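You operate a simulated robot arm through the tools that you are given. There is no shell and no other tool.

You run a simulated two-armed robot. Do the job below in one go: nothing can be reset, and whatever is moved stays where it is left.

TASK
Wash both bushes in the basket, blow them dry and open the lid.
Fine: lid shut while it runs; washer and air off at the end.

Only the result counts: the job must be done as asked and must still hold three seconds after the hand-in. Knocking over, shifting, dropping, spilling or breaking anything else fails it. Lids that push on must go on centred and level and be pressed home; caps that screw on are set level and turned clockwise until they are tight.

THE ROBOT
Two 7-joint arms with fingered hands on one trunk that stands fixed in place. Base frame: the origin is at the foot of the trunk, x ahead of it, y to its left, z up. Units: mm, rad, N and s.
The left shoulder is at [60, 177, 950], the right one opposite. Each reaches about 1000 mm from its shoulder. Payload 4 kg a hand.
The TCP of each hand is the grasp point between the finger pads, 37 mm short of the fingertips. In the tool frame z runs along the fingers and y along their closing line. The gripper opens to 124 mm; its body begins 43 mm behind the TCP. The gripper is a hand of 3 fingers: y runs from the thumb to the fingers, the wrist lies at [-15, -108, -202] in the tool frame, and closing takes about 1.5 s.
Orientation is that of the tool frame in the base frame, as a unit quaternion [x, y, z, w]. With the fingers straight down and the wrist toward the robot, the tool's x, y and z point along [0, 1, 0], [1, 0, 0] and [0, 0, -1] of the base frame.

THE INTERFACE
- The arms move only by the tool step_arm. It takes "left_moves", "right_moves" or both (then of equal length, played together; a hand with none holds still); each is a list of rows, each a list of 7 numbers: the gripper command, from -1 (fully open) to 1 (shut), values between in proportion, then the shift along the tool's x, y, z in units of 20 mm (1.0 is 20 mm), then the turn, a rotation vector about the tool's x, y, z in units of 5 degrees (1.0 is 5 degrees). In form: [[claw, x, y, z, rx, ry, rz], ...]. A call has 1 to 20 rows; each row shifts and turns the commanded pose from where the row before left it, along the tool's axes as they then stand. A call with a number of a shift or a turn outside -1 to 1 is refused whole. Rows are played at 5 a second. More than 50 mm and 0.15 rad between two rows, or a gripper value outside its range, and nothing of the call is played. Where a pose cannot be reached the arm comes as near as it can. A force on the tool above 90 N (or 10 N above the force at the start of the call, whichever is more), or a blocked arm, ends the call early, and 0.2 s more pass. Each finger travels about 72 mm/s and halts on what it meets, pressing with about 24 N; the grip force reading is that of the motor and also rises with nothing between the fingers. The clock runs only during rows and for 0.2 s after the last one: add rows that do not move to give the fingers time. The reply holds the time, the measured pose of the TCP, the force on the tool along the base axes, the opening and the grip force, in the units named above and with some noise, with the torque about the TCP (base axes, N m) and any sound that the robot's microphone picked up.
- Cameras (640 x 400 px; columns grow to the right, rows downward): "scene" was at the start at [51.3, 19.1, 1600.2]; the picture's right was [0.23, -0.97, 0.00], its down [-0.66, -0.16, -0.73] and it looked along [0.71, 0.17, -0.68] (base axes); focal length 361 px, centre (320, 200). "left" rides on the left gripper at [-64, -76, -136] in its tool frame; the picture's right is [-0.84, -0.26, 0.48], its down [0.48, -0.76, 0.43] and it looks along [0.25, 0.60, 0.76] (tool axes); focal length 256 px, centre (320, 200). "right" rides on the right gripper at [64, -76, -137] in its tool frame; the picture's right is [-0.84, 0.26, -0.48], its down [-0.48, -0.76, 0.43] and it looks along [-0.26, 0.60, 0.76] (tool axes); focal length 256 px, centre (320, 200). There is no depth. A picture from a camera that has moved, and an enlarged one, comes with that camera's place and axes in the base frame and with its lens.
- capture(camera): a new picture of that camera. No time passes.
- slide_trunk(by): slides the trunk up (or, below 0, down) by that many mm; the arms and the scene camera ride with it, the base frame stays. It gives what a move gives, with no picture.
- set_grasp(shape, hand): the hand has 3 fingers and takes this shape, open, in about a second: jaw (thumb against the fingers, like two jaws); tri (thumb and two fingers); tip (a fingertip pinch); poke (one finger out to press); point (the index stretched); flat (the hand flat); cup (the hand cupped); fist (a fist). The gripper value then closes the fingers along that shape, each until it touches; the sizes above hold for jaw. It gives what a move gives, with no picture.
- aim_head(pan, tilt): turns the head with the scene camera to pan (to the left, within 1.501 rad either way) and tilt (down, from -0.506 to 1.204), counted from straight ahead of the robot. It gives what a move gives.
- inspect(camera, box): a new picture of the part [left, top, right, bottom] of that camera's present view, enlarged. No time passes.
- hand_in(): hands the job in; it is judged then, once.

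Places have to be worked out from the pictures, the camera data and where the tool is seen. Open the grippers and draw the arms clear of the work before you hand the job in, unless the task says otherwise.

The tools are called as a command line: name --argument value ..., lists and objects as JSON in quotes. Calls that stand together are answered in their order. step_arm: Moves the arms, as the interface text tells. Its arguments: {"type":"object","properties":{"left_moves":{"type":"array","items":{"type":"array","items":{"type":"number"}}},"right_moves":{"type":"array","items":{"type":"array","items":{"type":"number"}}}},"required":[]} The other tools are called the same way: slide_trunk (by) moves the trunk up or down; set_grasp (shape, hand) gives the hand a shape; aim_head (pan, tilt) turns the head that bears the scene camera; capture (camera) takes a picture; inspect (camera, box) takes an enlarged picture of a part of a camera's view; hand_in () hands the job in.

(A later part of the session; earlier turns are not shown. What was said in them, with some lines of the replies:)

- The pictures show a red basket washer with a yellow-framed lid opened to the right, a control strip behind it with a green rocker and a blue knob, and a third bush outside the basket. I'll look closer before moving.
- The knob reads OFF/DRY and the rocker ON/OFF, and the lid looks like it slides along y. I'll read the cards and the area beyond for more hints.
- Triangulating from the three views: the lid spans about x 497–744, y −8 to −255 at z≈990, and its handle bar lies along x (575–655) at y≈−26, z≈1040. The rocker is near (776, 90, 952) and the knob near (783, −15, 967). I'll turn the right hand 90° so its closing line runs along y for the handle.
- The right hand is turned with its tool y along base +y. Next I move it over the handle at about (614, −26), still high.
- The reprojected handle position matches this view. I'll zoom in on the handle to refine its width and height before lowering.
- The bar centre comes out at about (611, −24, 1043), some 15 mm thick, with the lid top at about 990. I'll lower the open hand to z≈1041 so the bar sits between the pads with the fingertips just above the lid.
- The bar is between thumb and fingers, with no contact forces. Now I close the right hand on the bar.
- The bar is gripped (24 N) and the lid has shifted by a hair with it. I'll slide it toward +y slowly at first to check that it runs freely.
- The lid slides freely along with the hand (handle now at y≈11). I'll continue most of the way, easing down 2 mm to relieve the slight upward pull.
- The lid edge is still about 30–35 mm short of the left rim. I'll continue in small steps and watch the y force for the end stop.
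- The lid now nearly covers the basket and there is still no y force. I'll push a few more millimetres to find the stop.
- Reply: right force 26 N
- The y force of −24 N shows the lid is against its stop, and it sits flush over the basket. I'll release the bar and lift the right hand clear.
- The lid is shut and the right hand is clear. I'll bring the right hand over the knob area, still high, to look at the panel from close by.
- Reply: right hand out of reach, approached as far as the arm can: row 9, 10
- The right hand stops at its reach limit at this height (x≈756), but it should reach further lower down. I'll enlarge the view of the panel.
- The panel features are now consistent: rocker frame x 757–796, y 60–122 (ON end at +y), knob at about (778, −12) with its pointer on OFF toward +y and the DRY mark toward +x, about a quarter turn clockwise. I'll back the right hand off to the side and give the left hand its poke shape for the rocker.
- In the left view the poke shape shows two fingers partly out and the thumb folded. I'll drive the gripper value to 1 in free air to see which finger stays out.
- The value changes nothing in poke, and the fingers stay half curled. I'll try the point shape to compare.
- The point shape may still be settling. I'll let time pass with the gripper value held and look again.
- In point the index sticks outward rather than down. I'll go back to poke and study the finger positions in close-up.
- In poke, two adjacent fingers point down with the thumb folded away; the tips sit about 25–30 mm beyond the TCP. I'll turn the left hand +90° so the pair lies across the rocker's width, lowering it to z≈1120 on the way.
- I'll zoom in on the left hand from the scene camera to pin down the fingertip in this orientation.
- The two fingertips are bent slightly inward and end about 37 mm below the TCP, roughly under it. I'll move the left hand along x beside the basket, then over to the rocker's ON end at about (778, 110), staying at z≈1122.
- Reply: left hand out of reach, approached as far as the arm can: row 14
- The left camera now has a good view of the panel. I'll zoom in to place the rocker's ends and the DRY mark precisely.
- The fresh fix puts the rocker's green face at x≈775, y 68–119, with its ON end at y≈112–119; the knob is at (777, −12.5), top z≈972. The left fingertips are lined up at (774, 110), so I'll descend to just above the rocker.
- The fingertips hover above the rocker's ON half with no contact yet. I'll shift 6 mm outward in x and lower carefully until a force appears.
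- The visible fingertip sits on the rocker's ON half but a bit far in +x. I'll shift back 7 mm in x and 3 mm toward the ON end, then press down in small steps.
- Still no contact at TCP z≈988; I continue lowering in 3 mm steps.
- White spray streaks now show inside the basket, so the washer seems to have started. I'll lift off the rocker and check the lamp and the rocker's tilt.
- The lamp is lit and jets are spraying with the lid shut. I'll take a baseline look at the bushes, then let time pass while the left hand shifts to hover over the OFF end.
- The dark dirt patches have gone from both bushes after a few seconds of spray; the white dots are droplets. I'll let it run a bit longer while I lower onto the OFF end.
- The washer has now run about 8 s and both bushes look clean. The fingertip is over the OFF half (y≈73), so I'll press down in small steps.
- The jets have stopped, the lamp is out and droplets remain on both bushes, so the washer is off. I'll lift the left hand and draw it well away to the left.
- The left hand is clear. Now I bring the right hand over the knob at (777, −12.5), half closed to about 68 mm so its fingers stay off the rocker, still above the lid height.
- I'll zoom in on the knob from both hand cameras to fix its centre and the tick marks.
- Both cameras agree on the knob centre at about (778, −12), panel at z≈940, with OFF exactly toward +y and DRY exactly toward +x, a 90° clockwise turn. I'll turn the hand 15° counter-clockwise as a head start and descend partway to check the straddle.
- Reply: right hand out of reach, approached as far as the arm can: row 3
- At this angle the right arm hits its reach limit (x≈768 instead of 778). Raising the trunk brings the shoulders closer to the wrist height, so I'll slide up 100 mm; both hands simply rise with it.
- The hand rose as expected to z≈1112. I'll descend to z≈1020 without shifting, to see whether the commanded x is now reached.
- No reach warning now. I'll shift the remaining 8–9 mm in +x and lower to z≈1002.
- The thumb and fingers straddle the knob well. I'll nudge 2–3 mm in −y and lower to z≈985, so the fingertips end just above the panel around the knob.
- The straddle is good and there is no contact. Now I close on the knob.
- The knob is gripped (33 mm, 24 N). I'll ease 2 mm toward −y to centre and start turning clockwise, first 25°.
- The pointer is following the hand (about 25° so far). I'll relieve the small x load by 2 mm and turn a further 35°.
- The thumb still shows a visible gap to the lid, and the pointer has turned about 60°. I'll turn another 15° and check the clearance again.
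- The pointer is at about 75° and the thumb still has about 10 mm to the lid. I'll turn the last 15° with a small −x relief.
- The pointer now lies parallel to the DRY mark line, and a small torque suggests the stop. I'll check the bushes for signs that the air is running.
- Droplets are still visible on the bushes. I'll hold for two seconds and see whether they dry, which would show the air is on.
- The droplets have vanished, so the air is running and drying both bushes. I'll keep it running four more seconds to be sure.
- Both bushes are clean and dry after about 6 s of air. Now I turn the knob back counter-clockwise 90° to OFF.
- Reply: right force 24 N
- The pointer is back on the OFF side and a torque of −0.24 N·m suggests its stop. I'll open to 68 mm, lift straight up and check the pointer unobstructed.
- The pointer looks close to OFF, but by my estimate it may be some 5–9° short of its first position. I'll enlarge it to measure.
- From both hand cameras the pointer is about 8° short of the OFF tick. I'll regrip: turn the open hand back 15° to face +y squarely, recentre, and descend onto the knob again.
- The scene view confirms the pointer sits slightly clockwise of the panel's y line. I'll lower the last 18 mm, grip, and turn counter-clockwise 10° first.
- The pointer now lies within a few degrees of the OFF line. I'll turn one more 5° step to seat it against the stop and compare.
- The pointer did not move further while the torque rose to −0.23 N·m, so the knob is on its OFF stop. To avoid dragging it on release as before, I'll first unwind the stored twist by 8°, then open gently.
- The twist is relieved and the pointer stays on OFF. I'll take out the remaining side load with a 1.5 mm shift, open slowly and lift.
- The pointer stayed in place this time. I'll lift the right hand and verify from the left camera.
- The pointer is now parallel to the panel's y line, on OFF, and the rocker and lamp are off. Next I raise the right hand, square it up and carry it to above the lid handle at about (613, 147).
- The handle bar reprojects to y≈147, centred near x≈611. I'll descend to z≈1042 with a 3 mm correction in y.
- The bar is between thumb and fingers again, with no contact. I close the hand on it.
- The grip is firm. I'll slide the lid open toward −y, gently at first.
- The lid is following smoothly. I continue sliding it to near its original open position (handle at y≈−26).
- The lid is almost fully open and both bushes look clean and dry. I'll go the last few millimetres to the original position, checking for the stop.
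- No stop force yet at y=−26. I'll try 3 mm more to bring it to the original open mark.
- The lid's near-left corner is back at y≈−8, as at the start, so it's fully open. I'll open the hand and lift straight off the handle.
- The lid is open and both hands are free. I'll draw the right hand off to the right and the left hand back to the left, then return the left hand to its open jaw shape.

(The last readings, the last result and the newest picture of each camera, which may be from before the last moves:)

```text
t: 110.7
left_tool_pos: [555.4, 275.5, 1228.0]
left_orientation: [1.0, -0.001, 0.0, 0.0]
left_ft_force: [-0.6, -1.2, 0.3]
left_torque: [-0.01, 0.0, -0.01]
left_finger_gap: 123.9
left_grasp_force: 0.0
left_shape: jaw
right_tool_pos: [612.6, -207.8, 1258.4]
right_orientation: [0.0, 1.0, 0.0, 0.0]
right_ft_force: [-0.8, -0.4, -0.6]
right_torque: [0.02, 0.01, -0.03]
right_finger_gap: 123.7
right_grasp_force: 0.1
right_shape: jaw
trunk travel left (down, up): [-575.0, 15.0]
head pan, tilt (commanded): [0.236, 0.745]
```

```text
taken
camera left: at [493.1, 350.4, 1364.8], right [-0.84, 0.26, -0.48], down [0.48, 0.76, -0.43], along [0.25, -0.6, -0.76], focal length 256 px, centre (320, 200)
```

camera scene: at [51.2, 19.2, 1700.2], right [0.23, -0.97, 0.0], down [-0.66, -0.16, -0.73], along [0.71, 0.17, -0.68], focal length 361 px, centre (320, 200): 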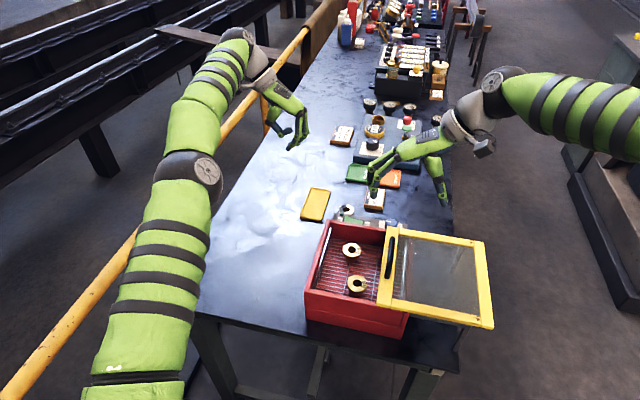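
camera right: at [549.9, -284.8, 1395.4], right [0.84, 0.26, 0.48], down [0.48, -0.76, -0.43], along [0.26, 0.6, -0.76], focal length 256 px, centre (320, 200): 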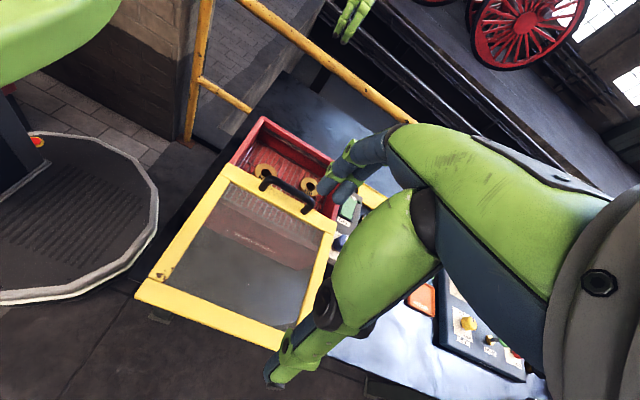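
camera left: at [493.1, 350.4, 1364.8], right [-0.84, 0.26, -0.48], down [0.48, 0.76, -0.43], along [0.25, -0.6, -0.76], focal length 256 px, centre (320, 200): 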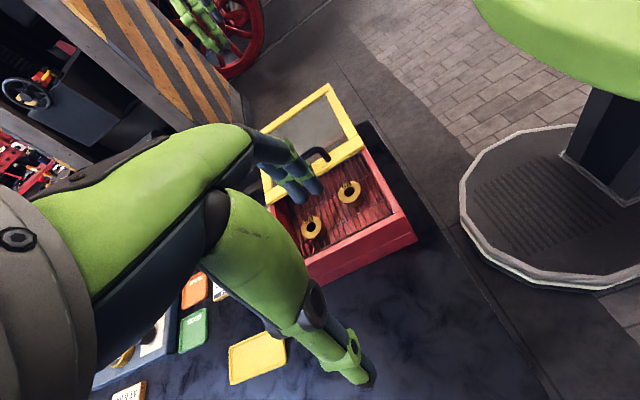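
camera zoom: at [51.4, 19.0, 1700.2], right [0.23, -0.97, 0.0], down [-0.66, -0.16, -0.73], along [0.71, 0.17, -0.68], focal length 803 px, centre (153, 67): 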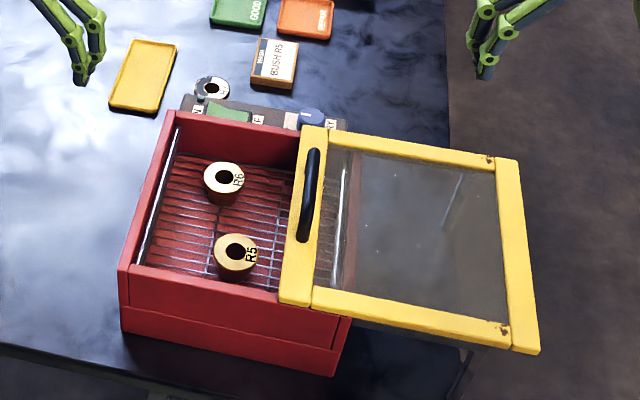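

Both hands are clear and open. One last close look at the bushes, knob, rocker and lamp before handing in.

inspect --camera "scene" --box '[335, 200, 415, 280]'

inspect --camera "scene" --box '[325, 230, 395, 300]'

inspect --camera "left" --box '[280, 160, 400, 260]'

inspect --camera "right" --box '[220, 100, 380, 280]'

```text
5.00 times, centred on (375, 240) of scene
camera zoom: at [51.4, 19.0, 1700.2], right [0.23, -0.97, 0.0], down [-0.66, -0.16, -0.73], along [0.71, 0.17, -0.68], focal length 1806 px, centre (45, 0)
```

zoom: 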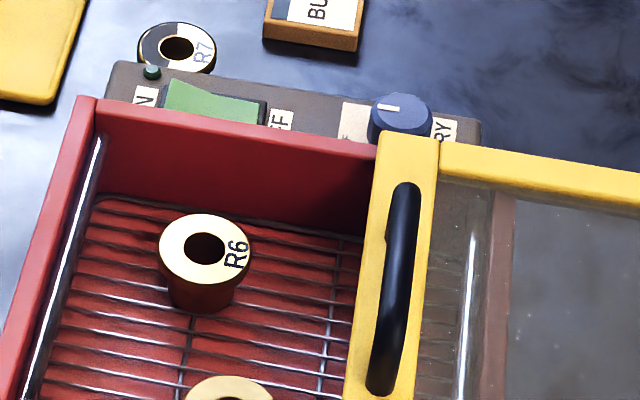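

```text
5.71 times, centred on (360, 265) of scene
camera zoom: at [51.4, 19.0, 1700.2], right [0.23, -0.97, 0.0], down [-0.66, -0.16, -0.73], along [0.71, 0.17, -0.68], focal length 2064 px, centre (91, -171)
```

zoom: 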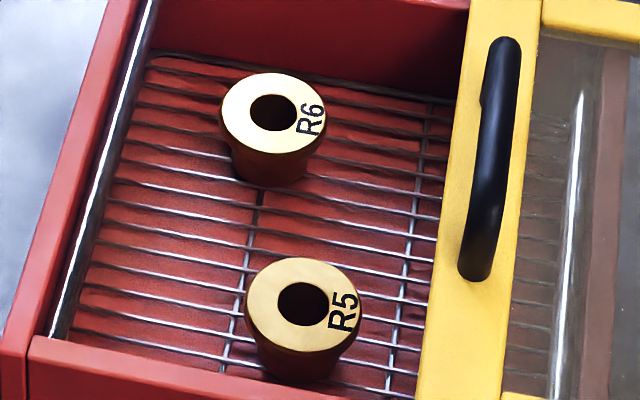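

```text
4.00 times, centred on (340, 210) of left
camera zoom: at [493.1, 350.4, 1364.8], right [-0.84, 0.26, -0.48], down [0.48, 0.76, -0.43], along [0.25, -0.6, -0.76], focal length 1024 px, centre (240, 160)
```

zoom: 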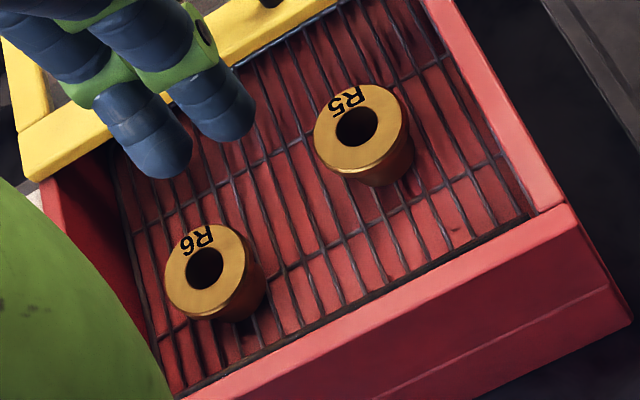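

```text
2.22 times, centred on (300, 190) of right
camera zoom: at [549.9, -284.8, 1395.4], right [0.84, 0.26, 0.48], down [0.48, -0.76, -0.43], along [0.26, 0.6, -0.76], focal length 569 px, centre (364, 222)
```

zoom: 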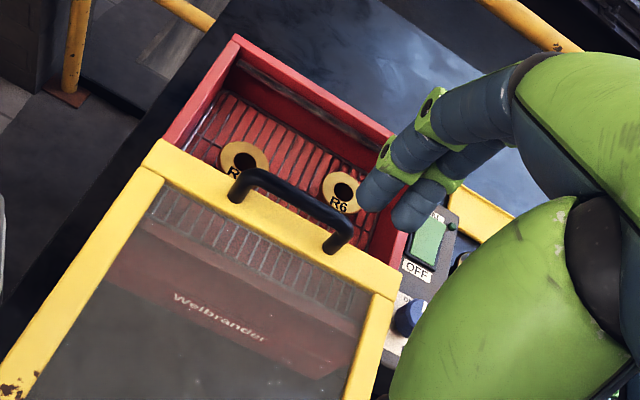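

Both bushes R5 and R6 are clean and dry and stand where they were. The lamp is dark, the rocker is at OFF, the knob is on OFF, the lid is open and the arms are clear, so I'm handing the job in.

hand_in

```text
The job is handed in.
```

Bushes R5 and R6 are washed and blown dry, and the basket lid is open. The job has been handed in; the result hasn't come back yet.

- **Wash:** with the lid shut, the washer ran about 8 s. The dark patches on both bushes were gone after the first few seconds. I then switched it off at the rocker, and the lamp went out.
- **Dry:** the air ran about 6 s, still with the lid shut, and the droplets disappeared. My first turn back left the knob about 8° short of OFF, so I gripped it again and turned it to its stop. The pointer now lines up with the OFF mark.
- **End state:** the lid is back at its original open position. Both bushes stand in the basket where they were, and bush R7 on the bench was not touched. Both hands are open and clear of the work.

The card on the bench reads "WASH BUSH R5", but I washed both bushes as you asked.
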